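You operate a simulated robot arm through the tools that you are given. There is no shell and no other tool. Be economical: measure what you need, move in short steps, check, and stop when the job is done.

Carry out the task below with a simulated two-armed robot. There is one attempt and no reset: what you move stays moved.

Task
Pick up the slim brush with one hand, pass it to the other hand and put it on the shelf of the glaze bench.

It is judged by the outcome, as a careful person would: the job done as asked, and still so three seconds after it is handed in. It fails if anything else is knocked over, pushed out of place, dropped, spilled or broken.

Robot
Two 7-joint arms with two-finger parallel grippers on one trunk, on a base that drives. Base frame: it is fixed to the floor where the robot stands at the start and does not move with it; the origin is under the middle of the robot, x ahead of it, y to its left, z up; the surface under the hand at the start is at about z = 866. Units: mm, rad, N and s.
The left shoulder is at the start at [110, 169, 1532], the right one opposite. With the tool pointing down near the work surface each hand reaches from about 380 to 720 mm from the robot's upright axis, wherever it stands, measured 20 degrees to its own side. Places, roughly: shelf of the glaze bench [900, -200, 300]. Payload 1.57 kg a hand.
The tool frame of a hand sits at the grasp point between the pads (the TCP): z along the fingers, y along the line on which they close. The tips reach 30 mm beyond it. Largest opening 80 mm; finger width 17, thickness 12; the body of the gripper, 40 by 82 mm, starts 80 mm behind the TCP.
Orientation is told as [roll, pitch, yaw] about the base's x, y, z axes, in that order, counted from this pose: with the fingers straight down and closing along the base's y, the tool's x points along the base's -x, its y along +y and its z along -z.

Tools
- The arms move only by the tool servo_tool. It takes "left_moves", "right_moves" or both (then of equal length, played together; a hand with none holds still); each is a list of rows, each a list of 7 numbers: the turn, a rotation vector about the tool's x, y, z in rad, then the shift along the tool's x, y, z in mm, then the closure, from 0 (fully open) to 1 (shut). In form: [[ax, ay, az, tx, ty, tz, gripper], ...]. A call has 1 to 12 rows; each row shifts and turns the commanded pose from where the row before left it, along the tool's axes as they then stand. A row lasts 0.2 s, in which the tool goes at most 50 mm and 0.15 rad; a call with a longer step from one row to the next is refused whole, and so is a gripper value outside its range. Where a pose cannot be reached the arm comes as near as it can. A force on the tool above 40 N (or 10 N above the force at the start of the call, whichever is more), or a blocked arm, ends the call early, and 0.2 s more pass. Each finger travels about 72 mm/s and halts on what it meets, pressing with about 34 N; the grip force reading is that of the motor and also rises with nothing between the fingers. The clock runs only during rows and for 0.2 s after the last one: add rows that do not move to give the fingers time. The reply holds the time, the measured pose of the TCP, the force on the tool along the base axes, the opening and the grip force, in the units named above and with some noise, with the torque about the TCP (base axes, N m) and any sound that the robot's microphone picked up.
- Cameras (640 x 400 px; columns grow to the right, rows downward): "scene" is now at [158.1, -3.4, 1713.1]; the picture's right is [-0.01, -1.00, 0.00], its down [-0.76, 0.01, -0.65] and it looks along [0.65, -0.01, -0.76] (base axes); focal length 278 px, centre (320, 200). "left" rides on the left gripper at [72, 7, -122] in its tool frame; the picture's right is [-0.09, 1.00, 0.00], its down [-0.84, -0.08, -0.54] and it looks along [-0.54, -0.05, 0.84] (tool axes); focal length 238 px, centre (320, 200). "right" rides on the right gripper at [72, -7, -122] in its tool frame; the picture's right is [0.09, 1.00, 0.00], its down [-0.84, 0.08, -0.54] and it looks along [-0.54, 0.05, 0.84] (tool axes); focal length 238 px, centre (320, 200). There is no depth. A picture from a camera that has moved, and an enlarged one, comes with that camera's place and axes in the base frame and with its lens.
- capture(camera): a new picture of that camera. The clock stands still meanwhile.
- slide_trunk(by): slides the trunk up (or, below 0, down) by that many mm; the arms and the scene camera ride with it, the base frame stays. It gives what a move gives, with no picture.
- base_move(legs): drives the robot by 1 to 6 legs, each [ahead, left, turn to the left] in mm, mm and rad, along the robot's own axes; the way and the turn of a leg run together, so that a leg with both is an arc; at most 1500 mm and 3.142 rad a leg. The arms and the cameras ride along, it lands a little off, and it stops where it bumps. It gives what a move gives.
- turn_head(pan, tilt): turns the head with the scene camera to pan (to the left, within 1.501 rad either way) and tilt (down, from -0.506 to 1.204), counted from straight ahead of the robot. It gives what a move gives.
- close_up(camera, box): a new picture of the part [left, top, right, bottom] of that camera's present view, enlarged. The clock stands still meanwhile.
- hand_in(): hands the job in; it is judged then, once.

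Work in short steps. Places have to be worked out from the pictures, the camera data and where the tool is seen: move nearer, look again, correct. Check each grasp and each placing, and mend what went wrong. You have 120 turns and 88 pictures in all, those below and enlarged ones among them. Open the grippers and draw the arms clear of the work before you hand the job in, unless the task says otherwise; then end with one line.

The tools are called after ">>>" as a command line: name --argument value ..., lists and objects as JSON in quotes. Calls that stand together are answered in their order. servo_tool: Moves the arms, as the interface text tells. Its arguments: {"type":"object","properties":{"left_moves":{"type":"array"},"right_moves":{"type":"array"}},"required":[]} The other tools are called the same way: slide_trunk (by) slides the trunk up or down; base_move (legs) drives the base; turn_head (pan, tilt) turns the head that bears the scene camera; capture (camera) takes a picture; close_up (camera, box) takes an enlarged picture of a part of a camera's view; hand_in () hands the job in.

At the start:

```text
clock: 0.0
left_ee_pos: [627.3, 336.0, 1274.5]
left_orientation: [0.0, -0.002, -0.001]
left_wrist_force: [-0.2, -0.4, 0.4]
left_ft_torque: [0.01, 0.0, 0.01]
left_grip_width: 80.1
left_grasp_force: 0.0
right_ee_pos: [653.9, -202.0, 1195.3]
right_orientation: [0.0, 0.0, -0.001]
right_wrist_force: [0.1, 0.5, -0.1]
right_ft_torque: [0.01, 0.01, -0.01]
right_grip_width: 80.3
right_grasp_force: 0.0
trunk travel left (down, up): [-846.0, 44.0]
robot x, y, heading: [0.8, 2.8, 0.001]
head pan, tilt: [-0.01, 0.869]
```

scene: 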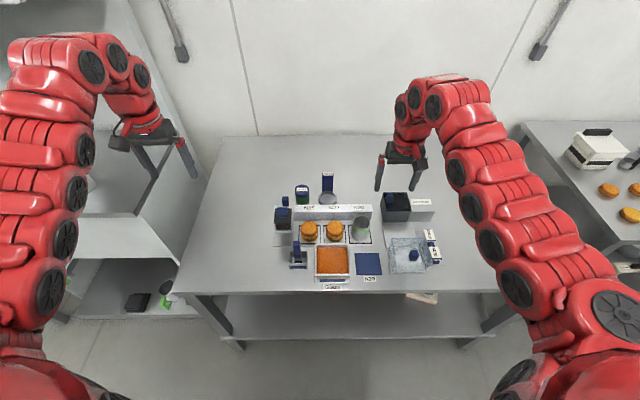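
right: 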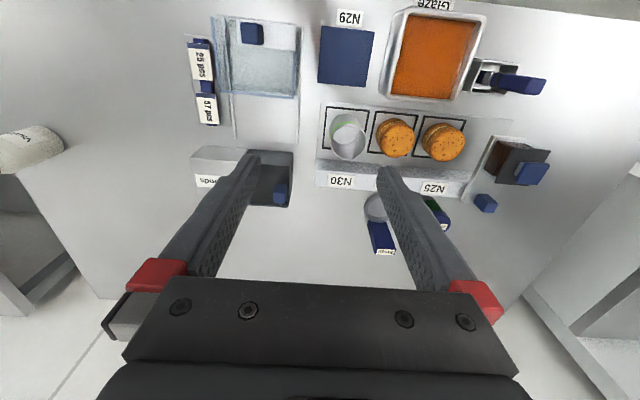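
left: 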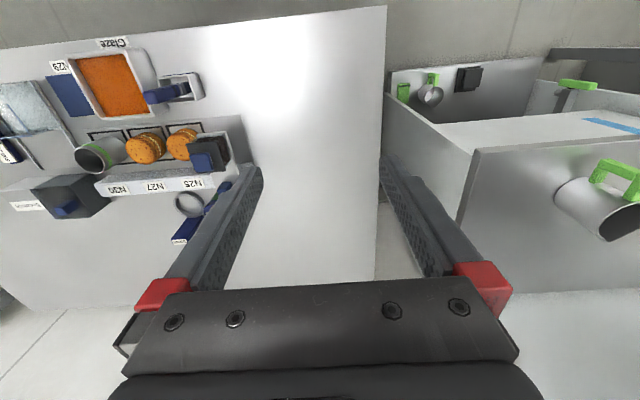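

I need to find the slim brush; I enlarge the bench area of the scene view.

>>> close_up --camera "scene" --box '[250, 160, 460, 300]'

>>> close_up --camera "right" --box '[160, 0, 600, 270]'

```text
2.86 times, centred on (355, 230) of scene
camera zoom: at [158.1, -3.4, 1713.1], right [-0.01, -1.0, 0.0], down [-0.76, 0.01, -0.65], along [0.65, -0.01, -0.76], focal length 795 px, centre (220, 114)
```

zoom: 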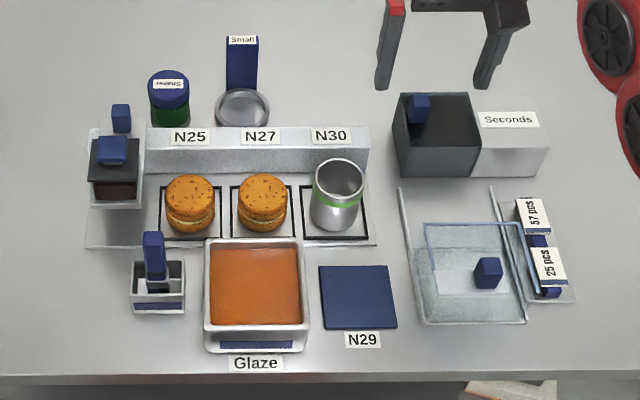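

```text
1.45 times, centred on (380, 135) of right
camera zoom: at [581.4, -207.9, 1316.8], right [-0.09, 1.0, 0.0], down [0.84, 0.08, 0.54], along [0.54, 0.05, -0.84], focal length 347 px, centre (233, 294)
```

zoom: 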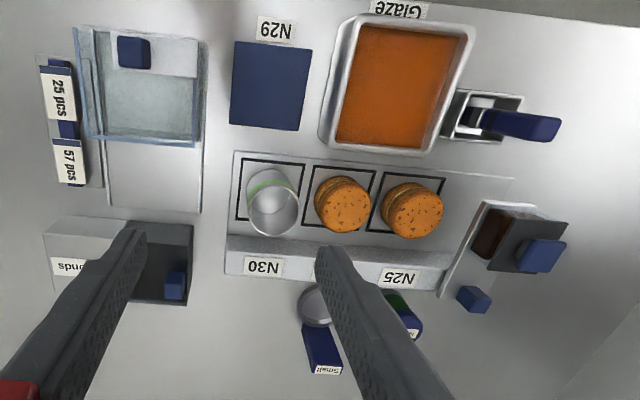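

The blue-handled item in a small stand by the glaze dish may be a brush. I look around for other brushes before deciding.

>>> turn_head --pan 0.9 --tilt 0.7

>>> capture --camera "scene"

>>> turn_head --pan -0.9 --tilt 0.7

>>> capture --camera "scene"

```text
clock: 1.2
left_ee_pos: [627.3, 336.4, 1275.9]
left_orientation: [-0.001, 0.0, 0.001]
left_wrist_force: [-0.2, -0.3, 0.3]
left_ft_torque: [0.0, -0.02, -0.01]
left_grip_width: 80.1
left_grasp_force: 0.1
right_ee_pos: [654.6, -202.5, 1193.2]
right_orientation: [0.0, 0.001, 0.0]
right_wrist_force: [0.4, -0.1, 0.4]
right_ft_torque: [0.0, -0.01, 0.0]
right_grip_width: 80.2
right_grasp_force: 0.1
trunk travel left (down, up): [-846.0, 44.0]
robot x, y, heading: [1.0, 0.5, -0.002]
head pan, tilt: [0.901, 0.7]
```

```text
82 pictures are left
camera scene: at [133.7, 63.9, 1726.9], right [0.78, -0.62, 0.0], down [-0.4, -0.5, -0.76], along [0.48, 0.6, -0.64], focal length 278 px, centre (320, 200)
```

scene: 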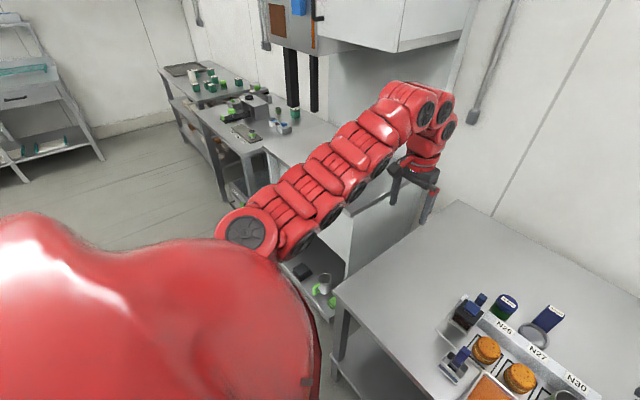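

```text
clock: 3.0
left_ee_pos: [627.3, 336.0, 1275.1]
left_orientation: [-0.001, 0.0, 0.001]
left_wrist_force: [0.5, 0.4, 0.5]
left_ft_torque: [-0.01, 0.0, 0.0]
left_grip_width: 79.7
left_grasp_force: 0.1
right_ee_pos: [654.1, -201.2, 1194.7]
right_orientation: [-0.002, -0.001, -0.002]
right_wrist_force: [-0.1, -0.2, 0.4]
right_ft_torque: [-0.03, -0.02, 0.01]
right_grip_width: 80.2
right_grasp_force: 0.0
trunk travel left (down, up): [-846.0, 44.0]
robot x, y, heading: [-0.5, -1.4, -0.001]
head pan, tilt: [-0.901, 0.7]
```

```text
81 pictures are left
camera scene: at [133.7, -69.1, 1726.9], right [-0.78, -0.62, 0.0], down [-0.4, 0.5, -0.76], along [0.48, -0.6, -0.64], focal length 278 px, centre (320, 200)
```

scene: 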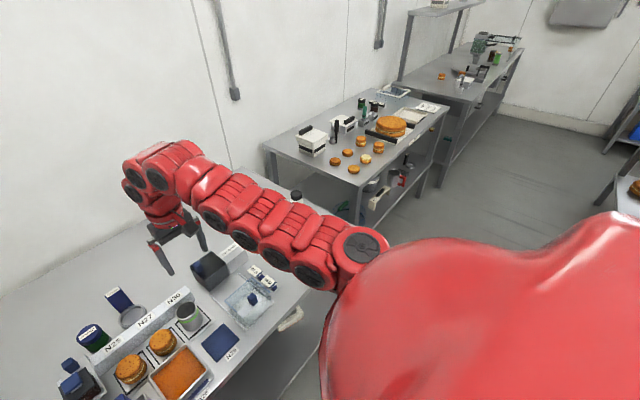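

The only brush-like thing is the blue-handled one in its rest, at about (609, 66). I move the left hand nearer to look with its camera, staying well above the bench.

>>> servo_tool --left_moves '[[0, 0, 0, 15, -28, 25, 0], [0, 0, 0, 15, -28, 25, 0], [0, 0, 0, 15, -28, 25, 0], [0, 0, 0, 15, -28, 25, 0], [0, 0, 0, 15, -28, 25, 0], [0, 0, 0, 15, -28, 25, 0]]'

>>> turn_head --pan 0 --tilt 0.87

>>> capture --camera "left"

>>> close_up --camera "scene" --box '[260, 180, 360, 300]'

```text
clock: 4.4
left_ee_pos: [612.6, 306.6, 1250.4]
left_orientation: [-0.001, 0.0, 0.0]
left_wrist_force: [-0.2, 0.5, 0.4]
left_ft_torque: [-0.02, 0.01, 0.02]
left_grip_width: 80.1
left_grasp_force: 0.0
left hand out of reach, approached as far as the arm can: row 2, 3, 4, 5, 6
right_ee_pos: [653.8, -201.5, 1195.0]
right_orientation: [-0.001, 0.0, -0.003]
right_wrist_force: [-0.8, 1.1, 1.0]
right_ft_torque: [0.04, 0.01, 0.02]
right_grip_width: 80.3
right_grasp_force: 0.0
trunk travel left (down, up): [-846.0, 44.0]
robot x, y, heading: [0.1, -0.5, -0.0]
head pan, tilt: [-0.901, 0.7]
```

```text
clock: 5.6
left_ee_pos: [612.9, 307.7, 1249.1]
left_orientation: [0.0, 0.001, 0.001]
left_wrist_force: [-0.5, -0.8, 0.0]
left_ft_torque: [-0.01, 0.01, -0.01]
left_grip_width: 80.0
left_grasp_force: 0.1
right_ee_pos: [652.2, -201.6, 1193.4]
right_orientation: [-0.001, -0.001, -0.003]
right_wrist_force: [-0.2, -0.5, -0.3]
right_ft_torque: [-0.03, 0.04, -0.02]
right_grip_width: 79.9
right_grasp_force: 0.0
trunk travel left (down, up): [-846.0, 44.0]
robot x, y, heading: [2.5, 1.0, -0.001]
head pan, tilt: [0.0, 0.869]
```

```text
80 pictures are left
camera left: at [539.4, 314.0, 1371.8], right [0.09, 1.0, 0.0], down [0.84, -0.08, 0.54], along [0.54, -0.05, -0.84], focal length 238 px, centre (320, 200)
```

left: 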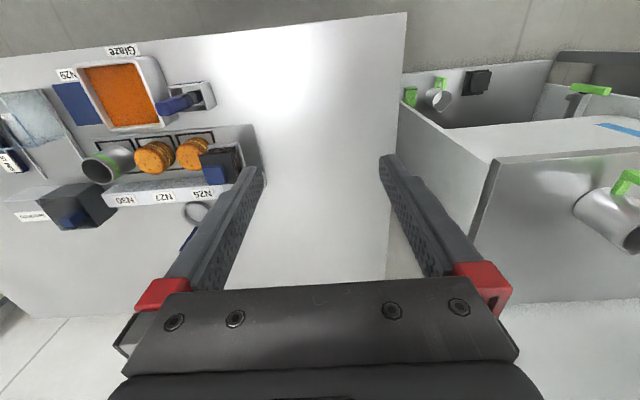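

```text
3.33 times, centred on (310, 240) of scene
camera zoom: at [158.0, -2.6, 1713.1], right [0.0, -1.0, 0.0], down [-0.76, 0.0, -0.65], along [0.65, 0.0, -0.76], focal length 927 px, centre (353, 67)
```

zoom: 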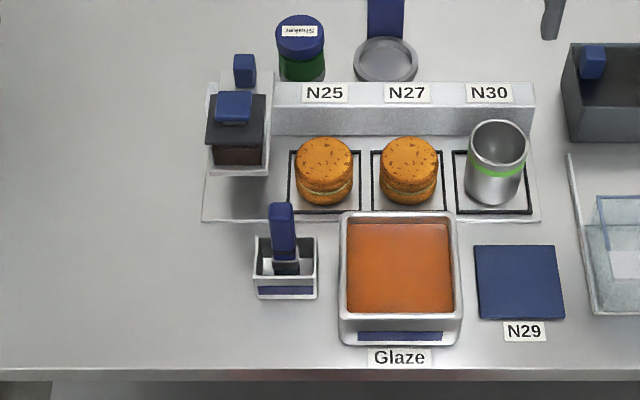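

The brush stands upright in its small pot, with the handle top at roughly (600, 63, 1000). Sideways motion was refused this high up, so I go down first with the left hand, over the empty left part of the bench.

>>> servo_tool --left_moves '[[0, 0, 0, 0, 0, 40, 0], [0, 0, 0, 0, 0, 40, 0], [0, 0, 0, 0, 0, 40, 0], [0, 0, 0, 0, 0, 40, 0]]'

```text
clock: 6.6
left_ee_pos: [617.2, 308.1, 1218.5]
left_orientation: [-0.002, 0.004, 0.006]
left_wrist_force: [-0.1, 0.2, -0.1]
left_ft_torque: [-0.02, -0.01, 0.03]
left_grip_width: 80.1
left_grasp_force: 0.0
left hand out of reach, approached as far as the arm can: row 1, 2, 3, 4
right_ee_pos: [655.0, -200.7, 1193.7]
right_orientation: [0.0, -0.001, -0.001]
right_wrist_force: [0.5, -1.0, -0.1]
right_ft_torque: [0.03, -0.01, 0.03]
right_grip_width: 80.2
right_grasp_force: 0.0
trunk travel left (down, up): [-846.0, 44.0]
robot x, y, heading: [0.2, -2.2, 0.004]
head pan, tilt: [0.0, 0.869]
```

It is stuck near a limit of the folded arm. I try moving outward in x and then down.

>>> servo_tool --left_moves '[[0, 0, 0, -40, 0, 0, 0], [0, 0, 0, -40, 0, 0, 0], [0, 0, 0, 0, 0, 40, 0], [0, 0, 0, 0, 0, 40, 0], [0, 0, 0, 0, 0, 40, 0], [0, 0, 0, 0, 0, 40, 0]]'

```text
clock: 8.0
left_ee_pos: [695.4, 307.6, 1058.0]
left_orientation: [0.001, -0.003, 0.001]
left_wrist_force: [-0.5, 0.3, 0.3]
left_ft_torque: [-0.03, -0.01, 0.03]
left_grip_width: 80.0
left_grasp_force: 0.0
right_ee_pos: [654.5, -200.6, 1195.0]
right_orientation: [0.001, 0.0, 0.001]
right_wrist_force: [-0.4, 0.4, 0.3]
right_ft_torque: [0.01, -0.02, -0.01]
right_grip_width: 80.1
right_grasp_force: 0.0
trunk travel left (down, up): [-846.0, 44.0]
robot x, y, heading: [-1.5, -4.8, -0.004]
head pan, tilt: [0.0, 0.869]
```

Works. Now I slide at this height toward the brush, stopping short in y at about 150 to look.

>>> servo_tool --left_moves '[[0, 0, 0, 25, 0, 0, 0], [0, 0, 0, 25, -30, 0, 0], [0, 0, 0, 25, -30, 0, 0], [0, 0, 0, 25, -30, 0, 0], [0, 0, 0, 0, -35, 0, 0], [0, 0, 0, 0, -35, 0, 0]]'

>>> capture --camera "left"

```text
clock: 9.4
left_ee_pos: [628.9, 153.1, 1048.1]
left_orientation: [0.001, 0.001, 0.001]
left_wrist_force: [0.3, -0.1, -0.6]
left_ft_torque: [0.04, -0.03, 0.01]
left_grip_width: 80.1
left_grasp_force: 0.1
left hand out of reach, approached as far as the arm can: row 3, 4
right_ee_pos: [653.0, -201.3, 1194.5]
right_orientation: [0.003, -0.001, -0.001]
right_wrist_force: [-0.3, 0.1, -0.5]
right_ft_torque: [0.03, -0.01, -0.03]
right_grip_width: 79.9
right_grasp_force: 0.1
trunk travel left (down, up): [-846.0, 44.0]
robot x, y, heading: [-1.5, 1.3, 0.001]
head pan, tilt: [0.0, 0.869]
```

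```text
78 pictures are left
camera left: at [556.2, 158.8, 1170.2], right [0.09, 1.0, 0.0], down [0.84, -0.08, 0.54], along [0.54, -0.05, -0.84], focal length 238 px, centre (320, 200)
```

left: 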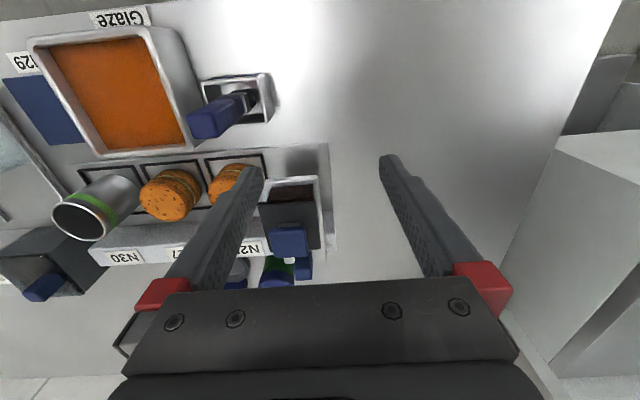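

The inner reach limit blocks x below about 628; the brush is at about (598, 63), top near 990. I back the base by 90 mm so the brush lies comfortably in reach.

>>> base_move --legs '[[-90, 0, 0]]'

>>> capture --camera "left"

```text
clock: 10.5
left_ee_pos: [543.3, 151.9, 1046.6]
left_orientation: [0.0, 0.003, -0.001]
left_wrist_force: [0.4, 0.4, -0.3]
left_ft_torque: [-0.02, -0.01, 0.01]
left_grip_width: 80.2
left_grasp_force: 0.1
right_ee_pos: [568.4, -202.2, 1194.3]
right_orientation: [-0.001, 0.003, -0.003]
right_wrist_force: [-0.4, 0.4, 1.3]
right_ft_torque: [-0.02, 0.03, -0.02]
right_grip_width: 79.7
right_grasp_force: 0.1
trunk travel left (down, up): [-846.0, 44.0]
robot x, y, heading: [-88.7, -0.1, -0.002]
head pan, tilt: [0.0, 0.869]
```

```text
77 pictures are left
camera left: at [470.9, 158.9, 1169.1], right [0.09, 1.0, 0.0], down [0.84, -0.08, 0.54], along [0.54, -0.05, -0.84], focal length 238 px, centre (320, 200)
```

left: 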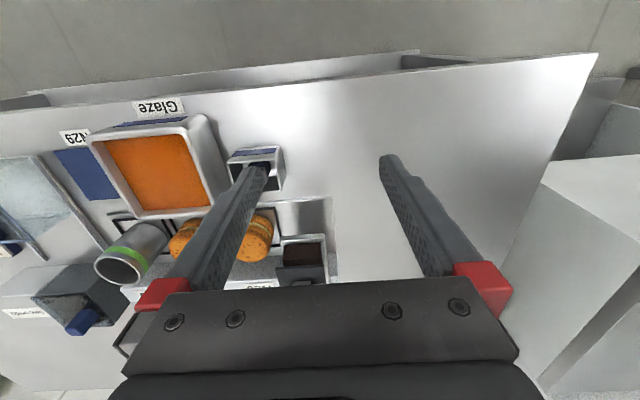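

I raise slightly and slide in y to line up with the brush, still behind it in x.

>>> servo_tool --left_moves '[[0, 0, 0, 0, -20, -12, 0], [0, 0, 0, 0, -35, 0, 0], [0, 0, 0, 0, -34, 0, 0]]'

>>> capture --camera "left"

>>> close_up --camera "scene" --box '[240, 100, 400, 200]'

```text
clock: 11.3
left_ee_pos: [541.6, 59.7, 1059.0]
left_orientation: [0.001, 0.002, 0.001]
left_wrist_force: [1.1, -0.6, 0.5]
left_ft_torque: [-0.02, -0.03, 0.02]
left_grip_width: 80.0
left_grasp_force: 0.0
right_ee_pos: [564.9, -203.0, 1195.1]
right_orientation: [0.002, 0.002, -0.002]
right_wrist_force: [0.3, -0.3, -1.0]
right_ft_torque: [0.0, -0.01, -0.01]
right_grip_width: 80.1
right_grasp_force: 0.2
trunk travel left (down, up): [-846.0, 44.0]
robot x, y, heading: [-82.9, -0.9, -0.006]
head pan, tilt: [0.0, 0.869]
```

```text
76 pictures are left
camera left: at [468.5, 67.2, 1181.6], right [0.09, 1.0, 0.0], down [0.84, -0.08, 0.54], along [0.54, -0.05, -0.84], focal length 238 px, centre (320, 200)
```

left: 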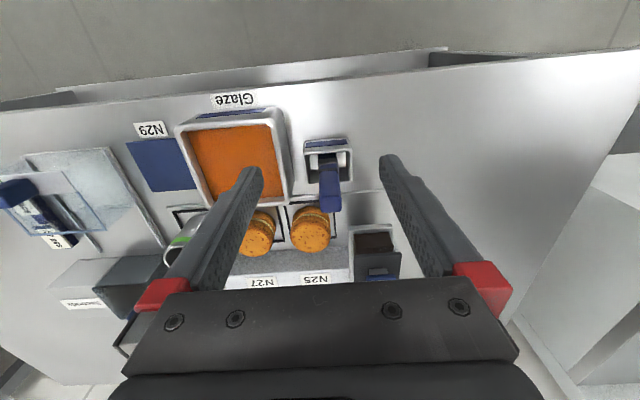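

```text
4.00 times, centred on (320, 150) of scene
camera zoom: at [69.2, -4.4, 1713.3], right [0.0, -1.0, 0.0], down [-0.76, 0.0, -0.65], along [0.65, 0.0, -0.76], focal length 1113 px, centre (320, 400)
```

zoom: 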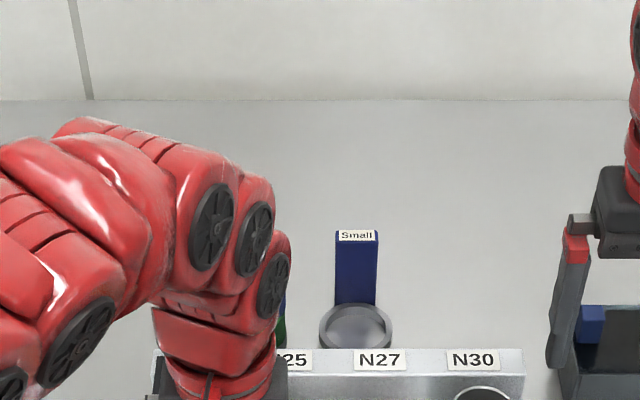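

The handle lies between the fingers in y (y≈66, x≈598). I shift over it and take a look before descending.

>>> servo_tool --left_moves '[[0, 0, 0, -30, 5, 0, 0], [0, 0, 0, -26, 0, 0, 0], [0, 0, 0, 0, 0, 0, 0]]'

>>> capture --camera "left"

```text
clock: 12.1
left_ee_pos: [599.6, 68.2, 1058.4]
left_orientation: [0.001, 0.002, -0.003]
left_wrist_force: [-0.3, 0.0, 0.7]
left_ft_torque: [0.03, -0.01, 0.0]
left_grip_width: 80.3
left_grasp_force: 0.1
right_ee_pos: [566.1, -201.7, 1194.8]
right_orientation: [0.0, 0.0, -0.002]
right_wrist_force: [0.4, -0.1, -0.5]
right_ft_torque: [-0.06, -0.02, -0.01]
right_grip_width: 79.9
right_grasp_force: 0.0
trunk travel left (down, up): [-846.0, 44.0]
robot x, y, heading: [-88.8, 3.4, -0.009]
head pan, tilt: [0.0, 0.869]
```

```text
74 pictures are left
camera left: at [526.2, 74.9, 1181.8], right [0.09, 1.0, 0.0], down [0.84, -0.08, 0.54], along [0.54, -0.05, -0.84], focal length 238 px, centre (320, 200)
```

left: 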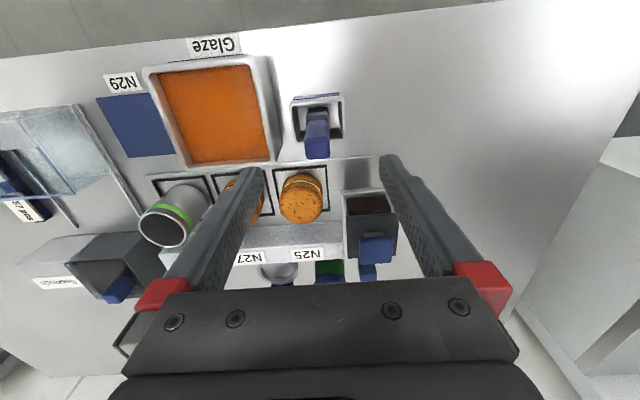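

The brush is at (597, 65), directly below. I correct 3 mm and lower by 72 mm so the pads straddle the handle top.

>>> servo_tool --left_moves '[[0, 0, 0, 2, -3, 12, 0], [0, 0, 0, 0, 0, 20, 0], [0, 0, 0, 0, 0, 20, 0], [0, 0, 0, 0, 0, 20, 0], [0, 0, 0, 0, 0, 0, 0]]'

>>> capture --camera "left"

```text
clock: 13.3
left_ee_pos: [597.5, 63.9, 986.3]
left_orientation: [0.0, 0.005, -0.001]
left_wrist_force: [1.2, -0.8, 0.3]
left_ft_torque: [0.03, 0.02, 0.02]
left_grip_width: 80.1
left_grasp_force: 0.1
right_ee_pos: [565.3, -201.1, 1194.9]
right_orientation: [0.0, -0.003, -0.002]
right_wrist_force: [0.1, 0.1, -0.1]
right_ft_torque: [0.0, 0.01, -0.01]
right_grip_width: 80.2
right_grasp_force: 0.0
trunk travel left (down, up): [-846.0, 44.0]
robot x, y, heading: [-89.2, 0.4, -0.003]
head pan, tilt: [0.0, 0.869]
```

```text
73 pictures are left
camera left: at [523.7, 71.2, 1109.7], right [0.09, 1.0, 0.0], down [0.84, -0.08, 0.54], along [0.54, -0.05, -0.84], focal length 238 px, centre (320, 200)
```

left: 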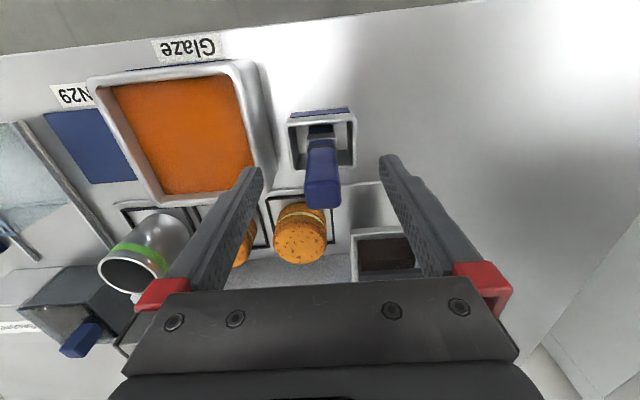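

The handle stands centered between the fingers, overlapping about 35 mm with the pads. I close the grip.

>>> servo_tool --left_moves '[[0, 0, 0, 0, 0, 0, 0.5], [0, 0, 0, 0, 0, 0, 1], [0, 0, 0, 0, 0, 0, 1], [0, 0, 0, 0, 0, 0, 1], [0, 0, 0, 0, 0, 0, 1]]'

>>> capture --camera "left"

```text
clock: 14.5
left_ee_pos: [597.5, 63.9, 987.0]
left_orientation: [0.001, 0.004, -0.001]
left_wrist_force: [-0.1, 0.1, 0.6]
left_ft_torque: [0.02, 0.01, -0.01]
left_grip_width: 21.1
left_grasp_force: 34.0
right_ee_pos: [564.9, -202.4, 1195.1]
right_orientation: [0.0, -0.001, -0.003]
right_wrist_force: [0.6, -0.5, 0.0]
right_ft_torque: [-0.01, -0.03, 0.0]
right_grip_width: 80.1
right_grasp_force: 0.0
trunk travel left (down, up): [-846.0, 44.0]
robot x, y, heading: [-89.7, 2.5, -0.003]
head pan, tilt: [0.0, 0.869]
```

```text
72 pictures are left
camera left: at [524.0, 71.1, 1109.7], right [0.09, 1.0, 0.0], down [0.84, -0.08, 0.54], along [0.54, -0.05, -0.84], focal length 238 px, centre (320, 200)
```

left: 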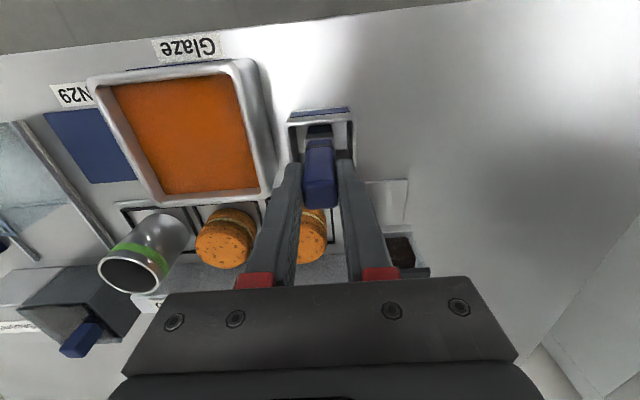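

Gripped, 21 mm wide. I lift slowly straight up, watching force and the pot.

>>> servo_tool --left_moves '[[0, 0, 0, 0, 0, -10, 1], [0, 0, 0, 0, 0, -15, 1], [0, 0, 0, 0, 0, -20, 1], [0, 0, 0, 0, 0, -20, 1]]'

>>> capture --camera "left"

```text
clock: 15.5
left_ee_pos: [595.7, 65.1, 1053.3]
left_orientation: [-0.001, 0.002, -0.001]
left_wrist_force: [-0.3, 0.0, -0.8]
left_ft_torque: [0.01, 0.01, 0.02]
left_grip_width: 21.1
left_grasp_force: 34.0
right_ee_pos: [565.7, -203.1, 1195.6]
right_orientation: [0.0, 0.001, -0.004]
right_wrist_force: [0.6, -0.4, 0.2]
right_ft_torque: [0.0, -0.04, -0.03]
right_grip_width: 79.9
right_grasp_force: 0.0
trunk travel left (down, up): [-846.0, 44.0]
robot x, y, heading: [-86.7, -0.1, 0.001]
head pan, tilt: [0.0, 0.869]
```

```text
71 pictures are left
camera left: at [522.4, 71.7, 1176.1], right [0.09, 1.0, 0.0], down [0.84, -0.08, 0.54], along [0.54, -0.05, -0.84], focal length 238 px, centre (320, 200)
```

left: 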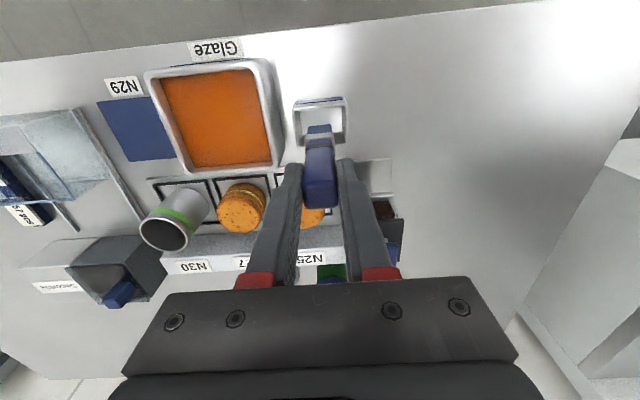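

The brush came out cleanly and the pot is in place. I lift more, then back the robot away from the bench for the handover.

>>> servo_tool --left_moves '[[0, 0, 0, 0, 0, -25, 1], [0, 0, 0, 0, 0, -25, 1], [0, 0, 0, 0, 0, -25, 1]]'

>>> base_move --legs '[[-500, 0, 0]]'

>>> capture --camera "scene"

>>> capture --camera "left"

```text
clock: 16.3
left_ee_pos: [597.6, 66.4, 1126.1]
left_orientation: [-0.001, 0.002, -0.002]
left_wrist_force: [0.2, -0.2, -1.0]
left_ft_torque: [0.01, -0.01, 0.01]
left_grip_width: 21.3
left_grasp_force: 33.9
right_ee_pos: [566.3, -201.8, 1195.2]
right_orientation: [0.001, 0.001, -0.003]
right_wrist_force: [0.2, -0.1, 0.1]
right_ft_torque: [0.0, -0.06, -0.03]
right_grip_width: 80.1
right_grasp_force: 0.0
trunk travel left (down, up): [-846.0, 44.0]
robot x, y, heading: [-85.5, 1.4, 0.0]
head pan, tilt: [0.0, 0.869]
```

```text
clock: 19.2
left_ee_pos: [97.0, 64.7, 1125.5]
left_orientation: [0.001, 0.004, -0.006]
left_wrist_force: [0.2, 0.5, -1.2]
left_ft_torque: [0.0, 0.02, 0.0]
left_grip_width: 21.2
left_grasp_force: 34.3
right_ee_pos: [65.4, -202.6, 1194.9]
right_orientation: [0.001, 0.002, -0.007]
right_wrist_force: [0.1, -0.1, 0.2]
right_ft_torque: [-0.02, -0.05, -0.04]
right_grip_width: 80.1
right_grasp_force: 0.1
trunk travel left (down, up): [-846.0, 44.0]
robot x, y, heading: [-589.7, 2.5, -0.01]
head pan, tilt: [0.0, 0.869]
```

```text
70 pictures are left
camera scene: at [-428.4, -1.6, 1713.0], right [-0.01, -1.0, 0.0], down [-0.76, 0.0, -0.64], along [0.64, 0.0, -0.76], focal length 278 px, centre (320, 200)
```

scene: 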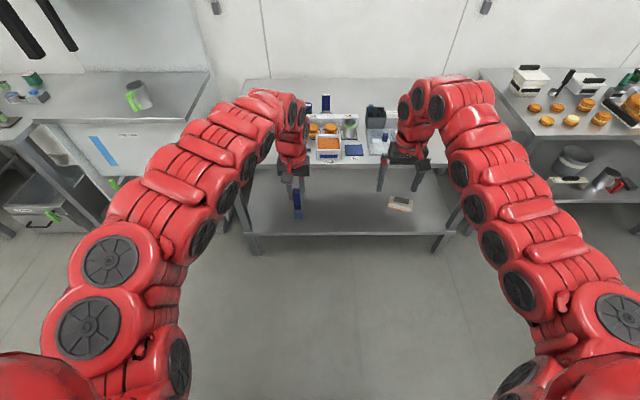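

```text
69 pictures are left
camera left: at [24.4, 72.3, 1248.9], right [0.1, 1.0, 0.0], down [0.84, -0.08, 0.54], along [0.54, -0.05, -0.84], focal length 238 px, centre (320, 200)
```

left: 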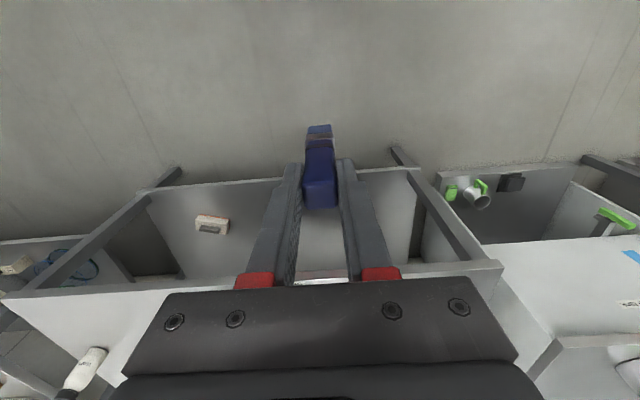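

Robot is well clear; the shelf holds only a white package on the far right. I roll the left hand so its fingers (and the brush) point to the right, toward the right hand.

>>> servo_tool --left_moves '[[0.1428, 0, 0, 0, 0, 0, 1], [0.1428, 0, 0, 0, 0, 0, 1], [0.1428, 0, 0, 0, 0, 0, 1], [0.1428, 0, 0, 0, 0, 0, 1], [0.1428, 0, 0, 0, 0, 0, 1], [0.1428, 0, 0, 0, 0, 0, 1], [0.1428, 0, 0, 0, 0, 0, 1], [0.1428, 0, 0, 0, 0, 0, 1], [0.1428, 0, 0, 0, 0, 0, 1], [0.1428, 0, 0, 0, 0, 0, 1], [0.1428, 0, 0, 0, 0, 0, 1]]'

>>> capture --camera "scene"

```text
clock: 21.6
left_ee_pos: [65.1, 54.8, 1128.4]
left_orientation: [-1.475, 0.002, -0.005]
left_wrist_force: [0.8, -0.6, -1.0]
left_ft_torque: [0.09, 0.0, 0.0]
left_grip_width: 21.1
left_grasp_force: 33.7
left hand out of reach, approached as far as the arm can: row 9, 10, 11
right_ee_pos: [65.0, -205.0, 1193.7]
right_orientation: [0.002, 0.002, -0.007]
right_wrist_force: [0.4, 0.0, 0.0]
right_ft_torque: [0.03, 0.02, -0.03]
right_grip_width: 80.1
right_grasp_force: 0.1
trunk travel left (down, up): [-846.0, 44.0]
robot x, y, heading: [-587.0, 2.1, -0.012]
head pan, tilt: [0.0, 0.869]
```

```text
68 pictures are left
camera scene: at [-428.4, -2.8, 1713.0], right [-0.01, -1.0, 0.0], down [-0.76, 0.01, -0.64], along [0.64, 0.0, -0.76], focal length 278 px, centre (320, 200)
```

scene: 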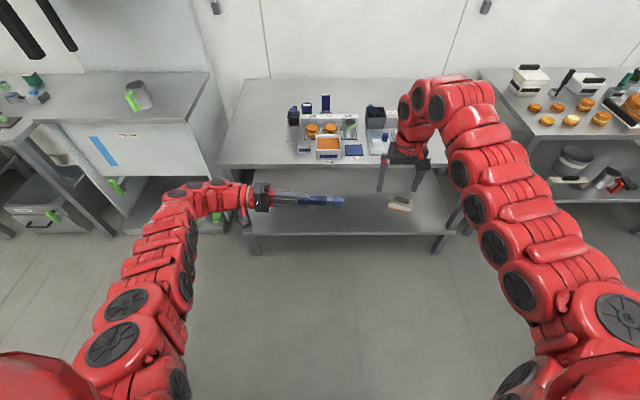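

The brush is now almost horizontal along y. I yaw the right hand by 90° so its fingers close along x, with its camera side turned away.

>>> servo_tool --right_moves '[[0, 0, -0.1428, 0, 0, 0, 0], [0, 0, -0.1428, 0, 0, 0, 0], [0, 0, -0.1428, 0, 0, 0, 0], [0, 0, -0.1428, 0, 0, 0, 0], [0, 0, -0.1428, 0, 0, 0, 0], [0, 0, -0.1428, 0, 0, 0, 0], [0, 0, -0.1428, 0, 0, 0, 0], [0, 0, -0.1428, 0, 0, 0, 0], [0, 0, -0.1428, 0, 0, 0, 0], [0, 0, -0.1428, 0, 0, 0, 0], [0, 0, -0.1428, 0, 0, 0, 0]]'

>>> close_up --camera "scene" --box '[240, 140, 440, 265]'

>>> capture --camera "right"

```text
clock: 24.1
left_ee_pos: [64.2, 56.9, 1129.6]
left_orientation: [-1.475, 0.002, -0.006]
left_wrist_force: [0.5, 0.1, -1.1]
left_ft_torque: [0.06, -0.01, -0.02]
left_grip_width: 20.9
left_grasp_force: 33.5
right_ee_pos: [64.7, -203.1, 1195.6]
right_orientation: [0.0, 0.001, 1.565]
right_wrist_force: [1.1, -0.4, 0.0]
right_ft_torque: [-0.01, 0.02, 0.02]
right_grip_width: 79.7
right_grasp_force: 0.1
trunk travel left (down, up): [-846.0, 44.0]
robot x, y, heading: [-587.3, -0.5, -0.004]
head pan, tilt: [0.0, 0.869]
```

```text
3.20 times, centred on (340, 202) of scene
camera zoom: at [-429.6, -1.5, 1713.1], right [-0.01, -1.0, 0.0], down [-0.76, 0.0, -0.65], along [0.65, 0.0, -0.76], focal length 890 px, centre (256, 192)
```

zoom: 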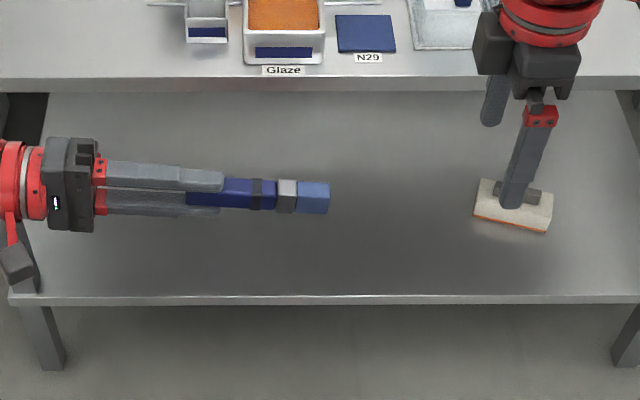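

```text
66 pictures are left
camera right: at [70.8, -275.3, 1316.7], right [-1.0, -0.09, 0.0], down [-0.07, 0.84, 0.54], along [-0.05, 0.54, -0.84], focal length 238 px, centre (320, 200)
```

right: 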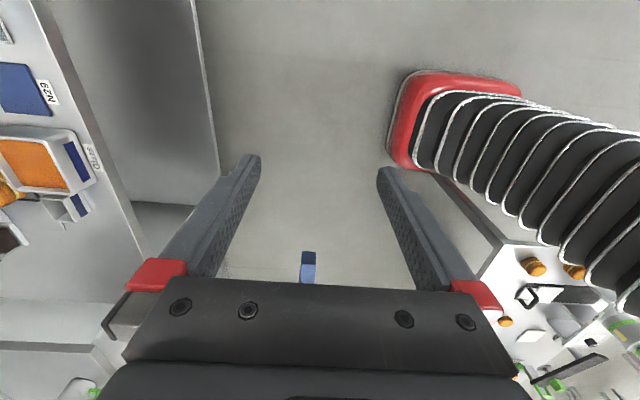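

The exposed handle spans y≈27 to −18 between the left fingertips and the silver ferrule. I bring the right hand above y≈5, keeping height.

>>> servo_tool --right_moves '[[0, 0, 0, -40, 0, 0, 0], [0, 0, 0, -40, 0, 0, 0], [0, 0, 0, -40, 0, 0, 0], [0, 0, 0, -40, 0, 0, 0], [0, 0, 0, -40, 0, 0, 0], [0, 0, 0, -8, 0, 0, 0]]'

>>> capture --camera "right"

>>> capture --camera "scene"

```text
clock: 25.4
left_ee_pos: [63.7, 55.8, 1127.5]
left_orientation: [-1.474, 0.001, -0.005]
left_wrist_force: [0.5, -0.6, -1.6]
left_ft_torque: [0.08, 0.02, 0.01]
left_grip_width: 20.9
left_grasp_force: 34.0
right_ee_pos: [65.0, 5.0, 1194.1]
right_orientation: [0.002, -0.002, 1.561]
right_wrist_force: [0.1, -0.5, -0.4]
right_ft_torque: [0.04, 0.0, 0.02]
right_grip_width: 80.0
right_grasp_force: 0.0
trunk travel left (down, up): [-846.0, 44.0]
robot x, y, heading: [-582.1, 1.0, -0.008]
head pan, tilt: [0.0, 0.869]
```

```text
65 pictures are left
camera right: at [71.9, -66.3, 1315.4], right [-1.0, -0.08, 0.0], down [-0.07, 0.84, 0.54], along [-0.05, 0.54, -0.84], focal length 238 px, centre (320, 200)
```

right: 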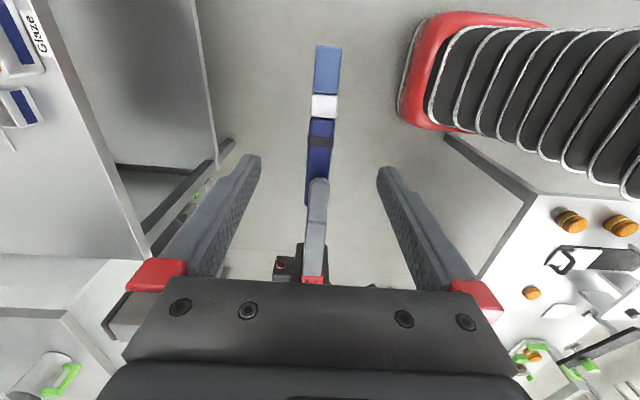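

```text
64 pictures are left
camera scene: at [-429.6, -2.3, 1713.1], right [-0.01, -1.0, 0.0], down [-0.76, 0.01, -0.65], along [0.65, 0.0, -0.76], focal length 278 px, centre (320, 200)
```

scene: 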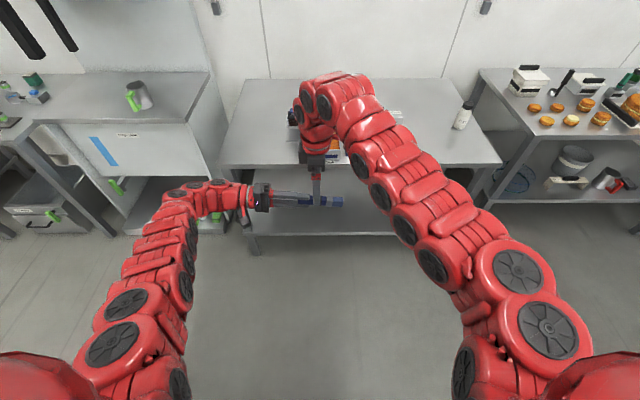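

The brush is centered between the right fingers. I descend 57 mm so the handle sits near the fingertips, which gives a low release height later.

>>> servo_tool --right_moves '[[0, 0, 0, 0, 0, 20, 0], [0, 0, 0, 0, 0, 20, 0], [0, 0, 0, 0, 0, 17, 0], [0, 0, 0, 0, 0, 0, 0]]'

>>> capture --camera "right"

>>> close_up --camera "scene" --box '[240, 140, 400, 240]'

```text
clock: 26.4
left_ee_pos: [63.7, 57.6, 1127.8]
left_orientation: [-1.475, 0.001, -0.005]
left_wrist_force: [0.2, 0.3, -1.3]
left_ft_torque: [0.07, 0.03, 0.03]
left_grip_width: 21.1
left_grasp_force: 34.1
right_ee_pos: [65.8, 4.6, 1138.4]
right_orientation: [-0.001, 0.002, 1.562]
right_wrist_force: [0.3, -0.8, -0.1]
right_ft_torque: [-0.01, 0.02, 0.0]
right_grip_width: 79.9
right_grasp_force: 0.2
trunk travel left (down, up): [-846.0, 44.0]
robot x, y, heading: [-584.9, 6.4, -0.005]
head pan, tilt: [0.0, 0.869]
```

```text
63 pictures are left
camera right: at [70.8, -67.0, 1260.1], right [-1.0, -0.08, 0.0], down [-0.07, 0.84, 0.54], along [-0.05, 0.54, -0.84], focal length 238 px, centre (320, 200)
```

right: 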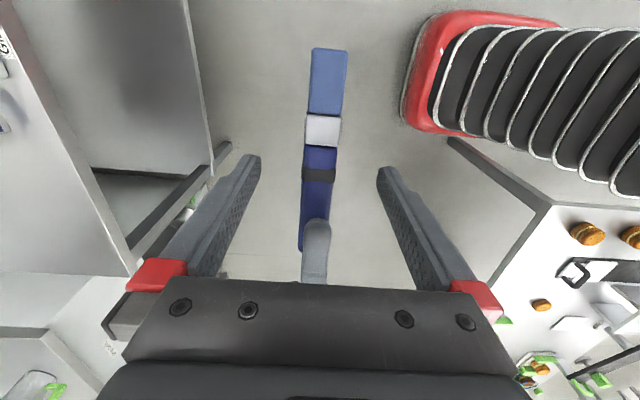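

```text
4.00 times, centred on (320, 190) of scene
camera zoom: at [-429.6, -1.4, 1713.1], right [-0.01, -1.0, 0.0], down [-0.76, 0.0, -0.65], along [0.65, 0.0, -0.76], focal length 1113 px, centre (320, 240)
```

zoom: 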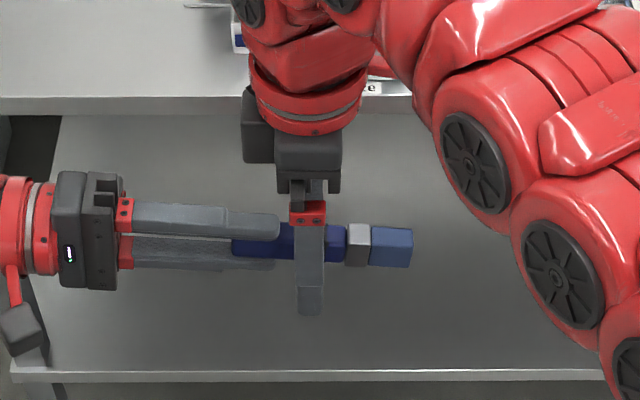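

Well aligned between left tips and ferrule. I close the right hand on the handle.

>>> servo_tool --right_moves '[[0, 0, 0, 0, 0, 0, 0.5], [0, 0, 0, 0, 0, 0, 1], [0, 0, 0, 0, 0, 0, 1], [0, 0, 0, 0, 0, 0, 1], [0, 0, 0, 0, 0, 0, 1]]'

>>> capture --camera "right"

>>> close_up --camera "scene" --box '[240, 140, 400, 240]'

```text
clock: 27.6
left_ee_pos: [64.2, 55.0, 1127.8]
left_orientation: [-1.475, 0.004, -0.008]
left_wrist_force: [-15.0, 0.2, 4.4]
left_ft_torque: [-0.08, -0.01, -0.7]
left_grip_width: 21.1
left_grasp_force: 34.0
right_ee_pos: [65.9, 3.7, 1139.7]
right_orientation: [-0.003, 0.0, 1.563]
right_wrist_force: [15.9, -0.9, -4.6]
right_ft_torque: [-0.17, -0.16, -0.08]
right_grip_width: 19.3
right_grasp_force: 33.7
trunk travel left (down, up): [-846.0, 44.0]
robot x, y, heading: [-589.3, 5.2, -0.011]
head pan, tilt: [0.0, 0.869]
```

```text
61 pictures are left
camera right: at [71.2, -67.5, 1260.3], right [-1.0, -0.08, 0.0], down [-0.07, 0.84, 0.54], along [-0.04, 0.54, -0.84], focal length 238 px, centre (320, 200)
```

right: 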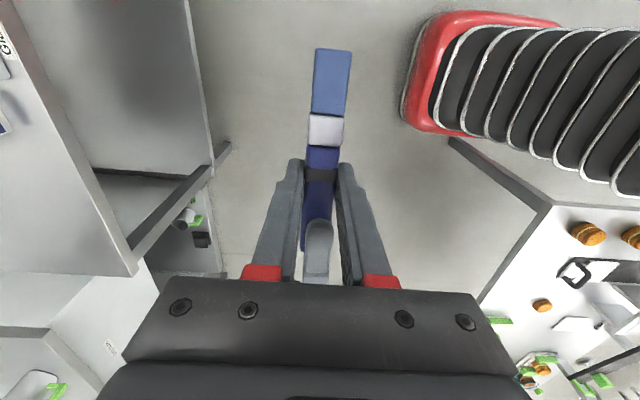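

```text
4.00 times, centred on (320, 190) of scene
camera zoom: at [-429.5, -1.5, 1713.1], right [-0.01, -1.0, 0.0], down [-0.76, 0.0, -0.65], along [0.65, 0.0, -0.76], focal length 1113 px, centre (320, 240)
```

zoom: 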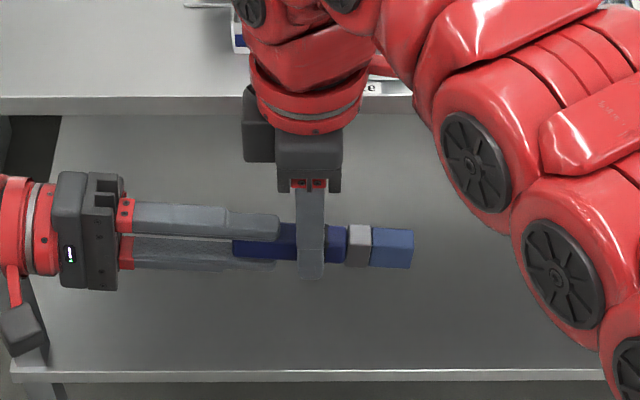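

The right hand holds the handle firmly. I open the left hand, let it settle, then draw it back along its own fingers.

>>> servo_tool --left_moves '[[0, 0, 0, 0, 0, 0, 0.6], [0, 0, 0, 0, 0, 0, 0.3], [0, 0, 0, 0, 0, 0, 0.3], [0, 0, 0, 0, 0, -20, 0.3], [0, 0, 0, 0, 0, -30, 0.3], [0, 0, 0, 0, 0, -30, 0.3]]'

>>> capture --camera "right"

>>> capture --camera "scene"

```text
clock: 29.1
left_ee_pos: [49.0, 121.1, 1143.1]
left_orientation: [-1.474, 0.001, -0.004]
left_wrist_force: [-0.1, 0.2, -0.2]
left_ft_torque: [-0.01, 0.01, -0.01]
left_grip_width: 55.7
left_grasp_force: 0.1
left hand out of reach, approached as far as the arm can: row 4, 5, 6
right_ee_pos: [64.5, 4.8, 1138.7]
right_orientation: [0.001, -0.001, 1.564]
right_wrist_force: [0.4, 0.5, 0.4]
right_ft_torque: [0.02, -0.01, 0.0]
right_grip_width: 19.0
right_grasp_force: 33.3
trunk travel left (down, up): [-846.0, 44.0]
robot x, y, heading: [-583.8, 2.8, -0.005]
head pan, tilt: [0.0, 0.869]
```

```text
59 pictures are left
camera right: at [70.6, -66.8, 1260.3], right [-1.0, -0.08, 0.0], down [-0.07, 0.84, 0.54], along [-0.05, 0.54, -0.84], focal length 238 px, centre (320, 200)
```

right: 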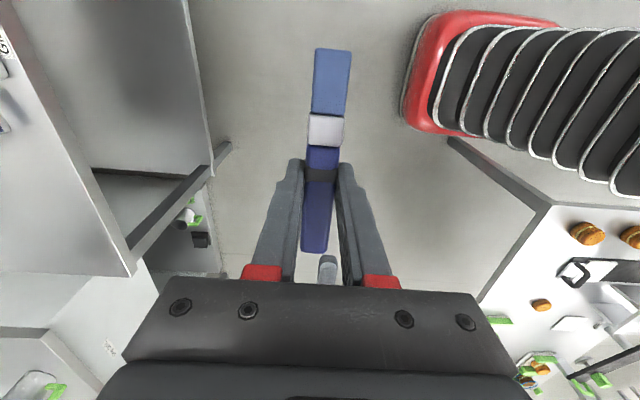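

```text
58 pictures are left
camera scene: at [-429.8, -0.9, 1713.1], right [-0.01, -1.0, 0.0], down [-0.76, 0.0, -0.65], along [0.65, 0.0, -0.76], focal length 278 px, centre (320, 200)
```

scene: 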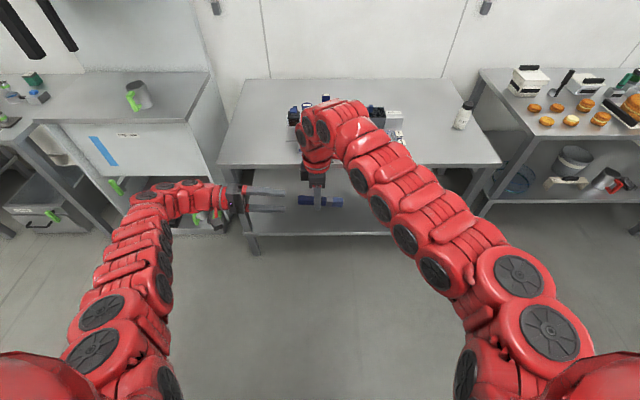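

Handover succeeded; the brush hangs level in the right hand. I move the right hand off to the right and turn the left hand back to pointing down.

>>> servo_tool --right_moves '[[0, 0, 0, 40, 0, 0, 1], [0, 0, 0, 40, 0, 0, 1], [0, 0, 0, 40, 0, 0, 1], [0, 0, 0, 40, 0, 0, 1], [0, 0, 0, 0, 0, 0, 1], [0, 0, 0, 0, 0, 0, 1], [0, 0, 0, 0, 0, 0, 1], [0, 0, 0, 0, 0, 0, 1], [0, 0, 0, 0, 0, 0, 1], [0, 0, 0, 0, 0, 0, 1], [0, 0, 0, 0, 0, 0, 1], [0, 0, 0, 0, 0, 0, 1]]' --left_moves '[[0, 0, 0, 0, 0, 0, 0.3], [0, 0, 0, 0, 0, 0, 0.3], [-0.147, 0, 0, 0, 0, 0, 0.3], [-0.147, 0, 0, 0, 0, 0, 0.3], [-0.147, 0, 0, 0, 0, 0, 0.3], [-0.147, 0, 0, 0, 0, 0, 0.3], [-0.147, 0, 0, 0, 0, 0, 0.3], [-0.147, 0, 0, 0, 0, 0, 0.3], [-0.147, 0, 0, 0, 0, 0, 0.3], [-0.147, 0, 0, 0, 0, 0, 0.3], [-0.147, 0, 0, 0, 0, 0, 0.3], [-0.147, 0, 0, 0, 0, 0, 0.3]]'

>>> capture --camera "scene"

```text
clock: 31.6
left_ee_pos: [62.7, 116.2, 1145.0]
left_orientation: [-0.004, 0.004, -0.006]
left_wrist_force: [-0.5, -0.2, -0.1]
left_ft_torque: [0.06, -0.01, 0.0]
left_grip_width: 55.8
left_grasp_force: 0.1
left hand out of reach, approached as far as the arm can: row 11
right_ee_pos: [65.2, -155.3, 1136.9]
right_orientation: [0.0, -0.002, 1.563]
right_wrist_force: [-0.1, 1.4, 0.6]
right_ft_torque: [0.02, -0.02, -0.01]
right_grip_width: 19.0
right_grasp_force: 33.6
trunk travel left (down, up): [-846.0, 44.0]
robot x, y, heading: [-589.5, 1.4, -0.007]
head pan, tilt: [0.0, 0.869]
```

```text
57 pictures are left
camera scene: at [-429.3, -2.6, 1713.1], right [-0.01, -1.0, 0.0], down [-0.76, 0.01, -0.65], along [0.65, 0.0, -0.76], focal length 278 px, centre (320, 200)
```

scene: 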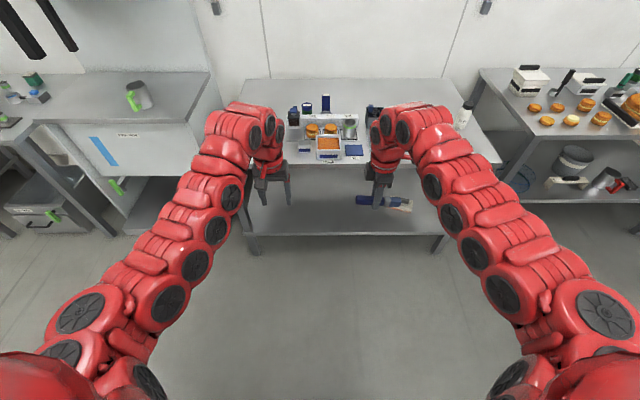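

Both hands point down. Now I tuck the left hand low and back toward the robot so it will not hit the bench later.

>>> servo_tool --left_moves '[[0, 0, 0, 0, 0, 40, 0.3], [0, 0, 0, 0, 0, 40, 0.3], [0, 0, 0, 0, 0, 40, 0.3], [0, 0, 0, 0, 0, 40, 0.3], [0, 0, 0, 0, 0, 40, 0.3], [0, 0, 0, 0, 0, 40, 0.3], [0, 0, 0, 35, 12, 0, 0.3], [0, 0, 0, 35, 12, 0, 0.3], [0, 0, 0, 35, 12, 0, 0.3], [0, 0, 0, 35, 12, 0, 0.3], [0, 0, 0, 35, 12, 0, 0.3], [0, 0, 0, 35, 0, 0, 0.3]]'

```text
clock: 34.2
left_ee_pos: [-43.9, 155.7, 903.1]
left_orientation: [-0.006, 0.004, -0.006]
left_wrist_force: [-0.3, -0.8, -0.3]
left_ft_torque: [0.02, -0.03, -0.02]
left_grip_width: 56.1
left_grasp_force: 0.1
left hand out of reach, approached as far as the arm can: row 10, 11, 12
right_ee_pos: [64.4, -157.9, 1137.0]
right_orientation: [0.002, -0.001, 1.563]
right_wrist_force: [-0.3, 0.1, 0.5]
right_ft_torque: [0.04, -0.02, 0.01]
right_grip_width: 19.2
right_grasp_force: 33.6
trunk travel left (down, up): [-846.0, 44.0]
robot x, y, heading: [-587.7, 1.0, -0.004]
head pan, tilt: [0.0, 0.869]
```

The left arm is at its inner limit, so I swing it out sideways to the left to shorten its forward reach.

>>> servo_tool --left_moves '[[0, 0, 0, 0, 40, 0, 0.3], [0, 0, 0, 10, 40, 0, 0.3], [0, 0, 0, 15, 40, 0, 0.3], [0, 0, 0, 20, 40, 0, 0.3], [0, 0, 0, 25, 40, 0, 0.3], [0, 0, 0, 25, 40, 0, 0.3], [0, 0, 0, 30, 35, 0, 0.3], [0, 0, 0, 30, 30, 0, 0.3]]'

>>> capture --camera "scene"

```text
clock: 36.0
left_ee_pos: [-70.2, 340.0, 910.4]
left_orientation: [-0.005, 0.003, -0.007]
left_wrist_force: [0.2, -0.1, -0.4]
left_ft_torque: [0.01, 0.04, -0.04]
left_grip_width: 56.2
left_grasp_force: 0.0
left hand out of reach, approached as far as the arm can: row 2, 3, 4, 5, 6, 7, 8
right_ee_pos: [64.8, -154.8, 1136.9]
right_orientation: [-0.001, 0.0, 1.562]
right_wrist_force: [0.3, -0.2, 0.0]
right_ft_torque: [0.06, -0.01, 0.03]
right_grip_width: 19.0
right_grasp_force: 33.5
trunk travel left (down, up): [-846.0, 44.0]
robot x, y, heading: [-586.0, 4.3, -0.008]
head pan, tilt: [0.0, 0.869]
```

```text
56 pictures are left
camera scene: at [-429.0, -1.8, 1713.0], right [-0.01, -1.0, 0.0], down [-0.76, 0.01, -0.65], along [0.65, 0.0, -0.76], focal length 278 px, centre (320, 200)
```

scene: 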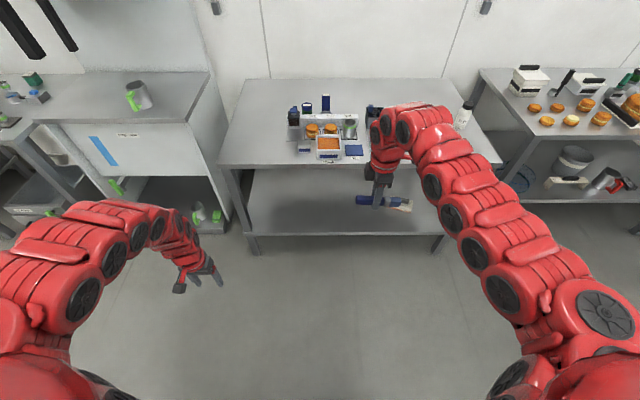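

The left arm is tucked. Next I lower the trunk by 700 mm here in the open, bringing the right hand to about z 437, between shelf and bench top.

>>> slide_trunk --by -700

>>> capture --camera "scene"

>>> capture --camera "right"

```text
refused: -700 is not a number from -400 to 400
```

```text
55 pictures are left
camera scene: at [-429.0, -1.8, 1713.0], right [-0.01, -1.0, 0.0], down [-0.76, 0.01, -0.65], along [0.65, 0.0, -0.76], focal length 278 px, centre (320, 200)
```

scene: 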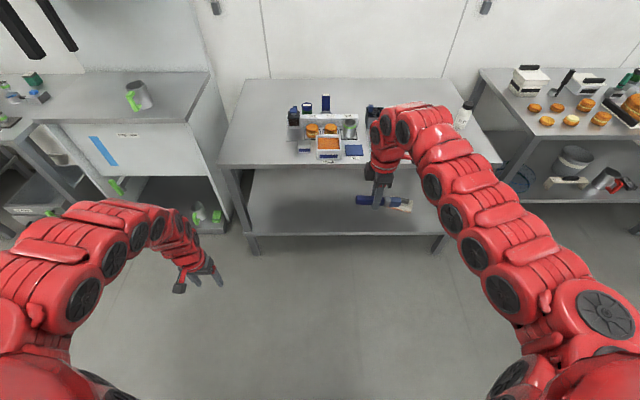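

```text
54 pictures are left
camera right: at [71.4, -227.1, 1258.9], right [-1.0, -0.08, 0.0], down [-0.07, 0.84, 0.54], along [-0.05, 0.54, -0.84], focal length 238 px, centre (320, 200)
```

right: 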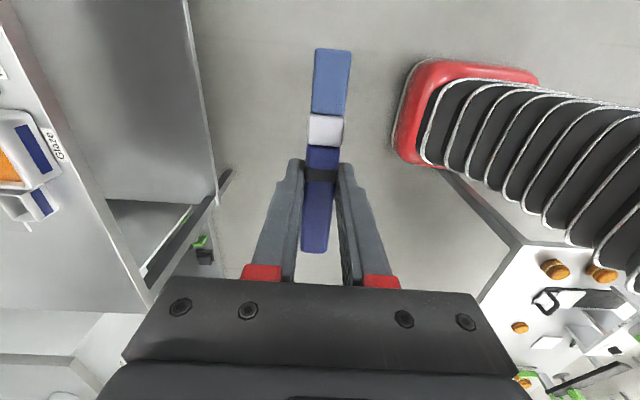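

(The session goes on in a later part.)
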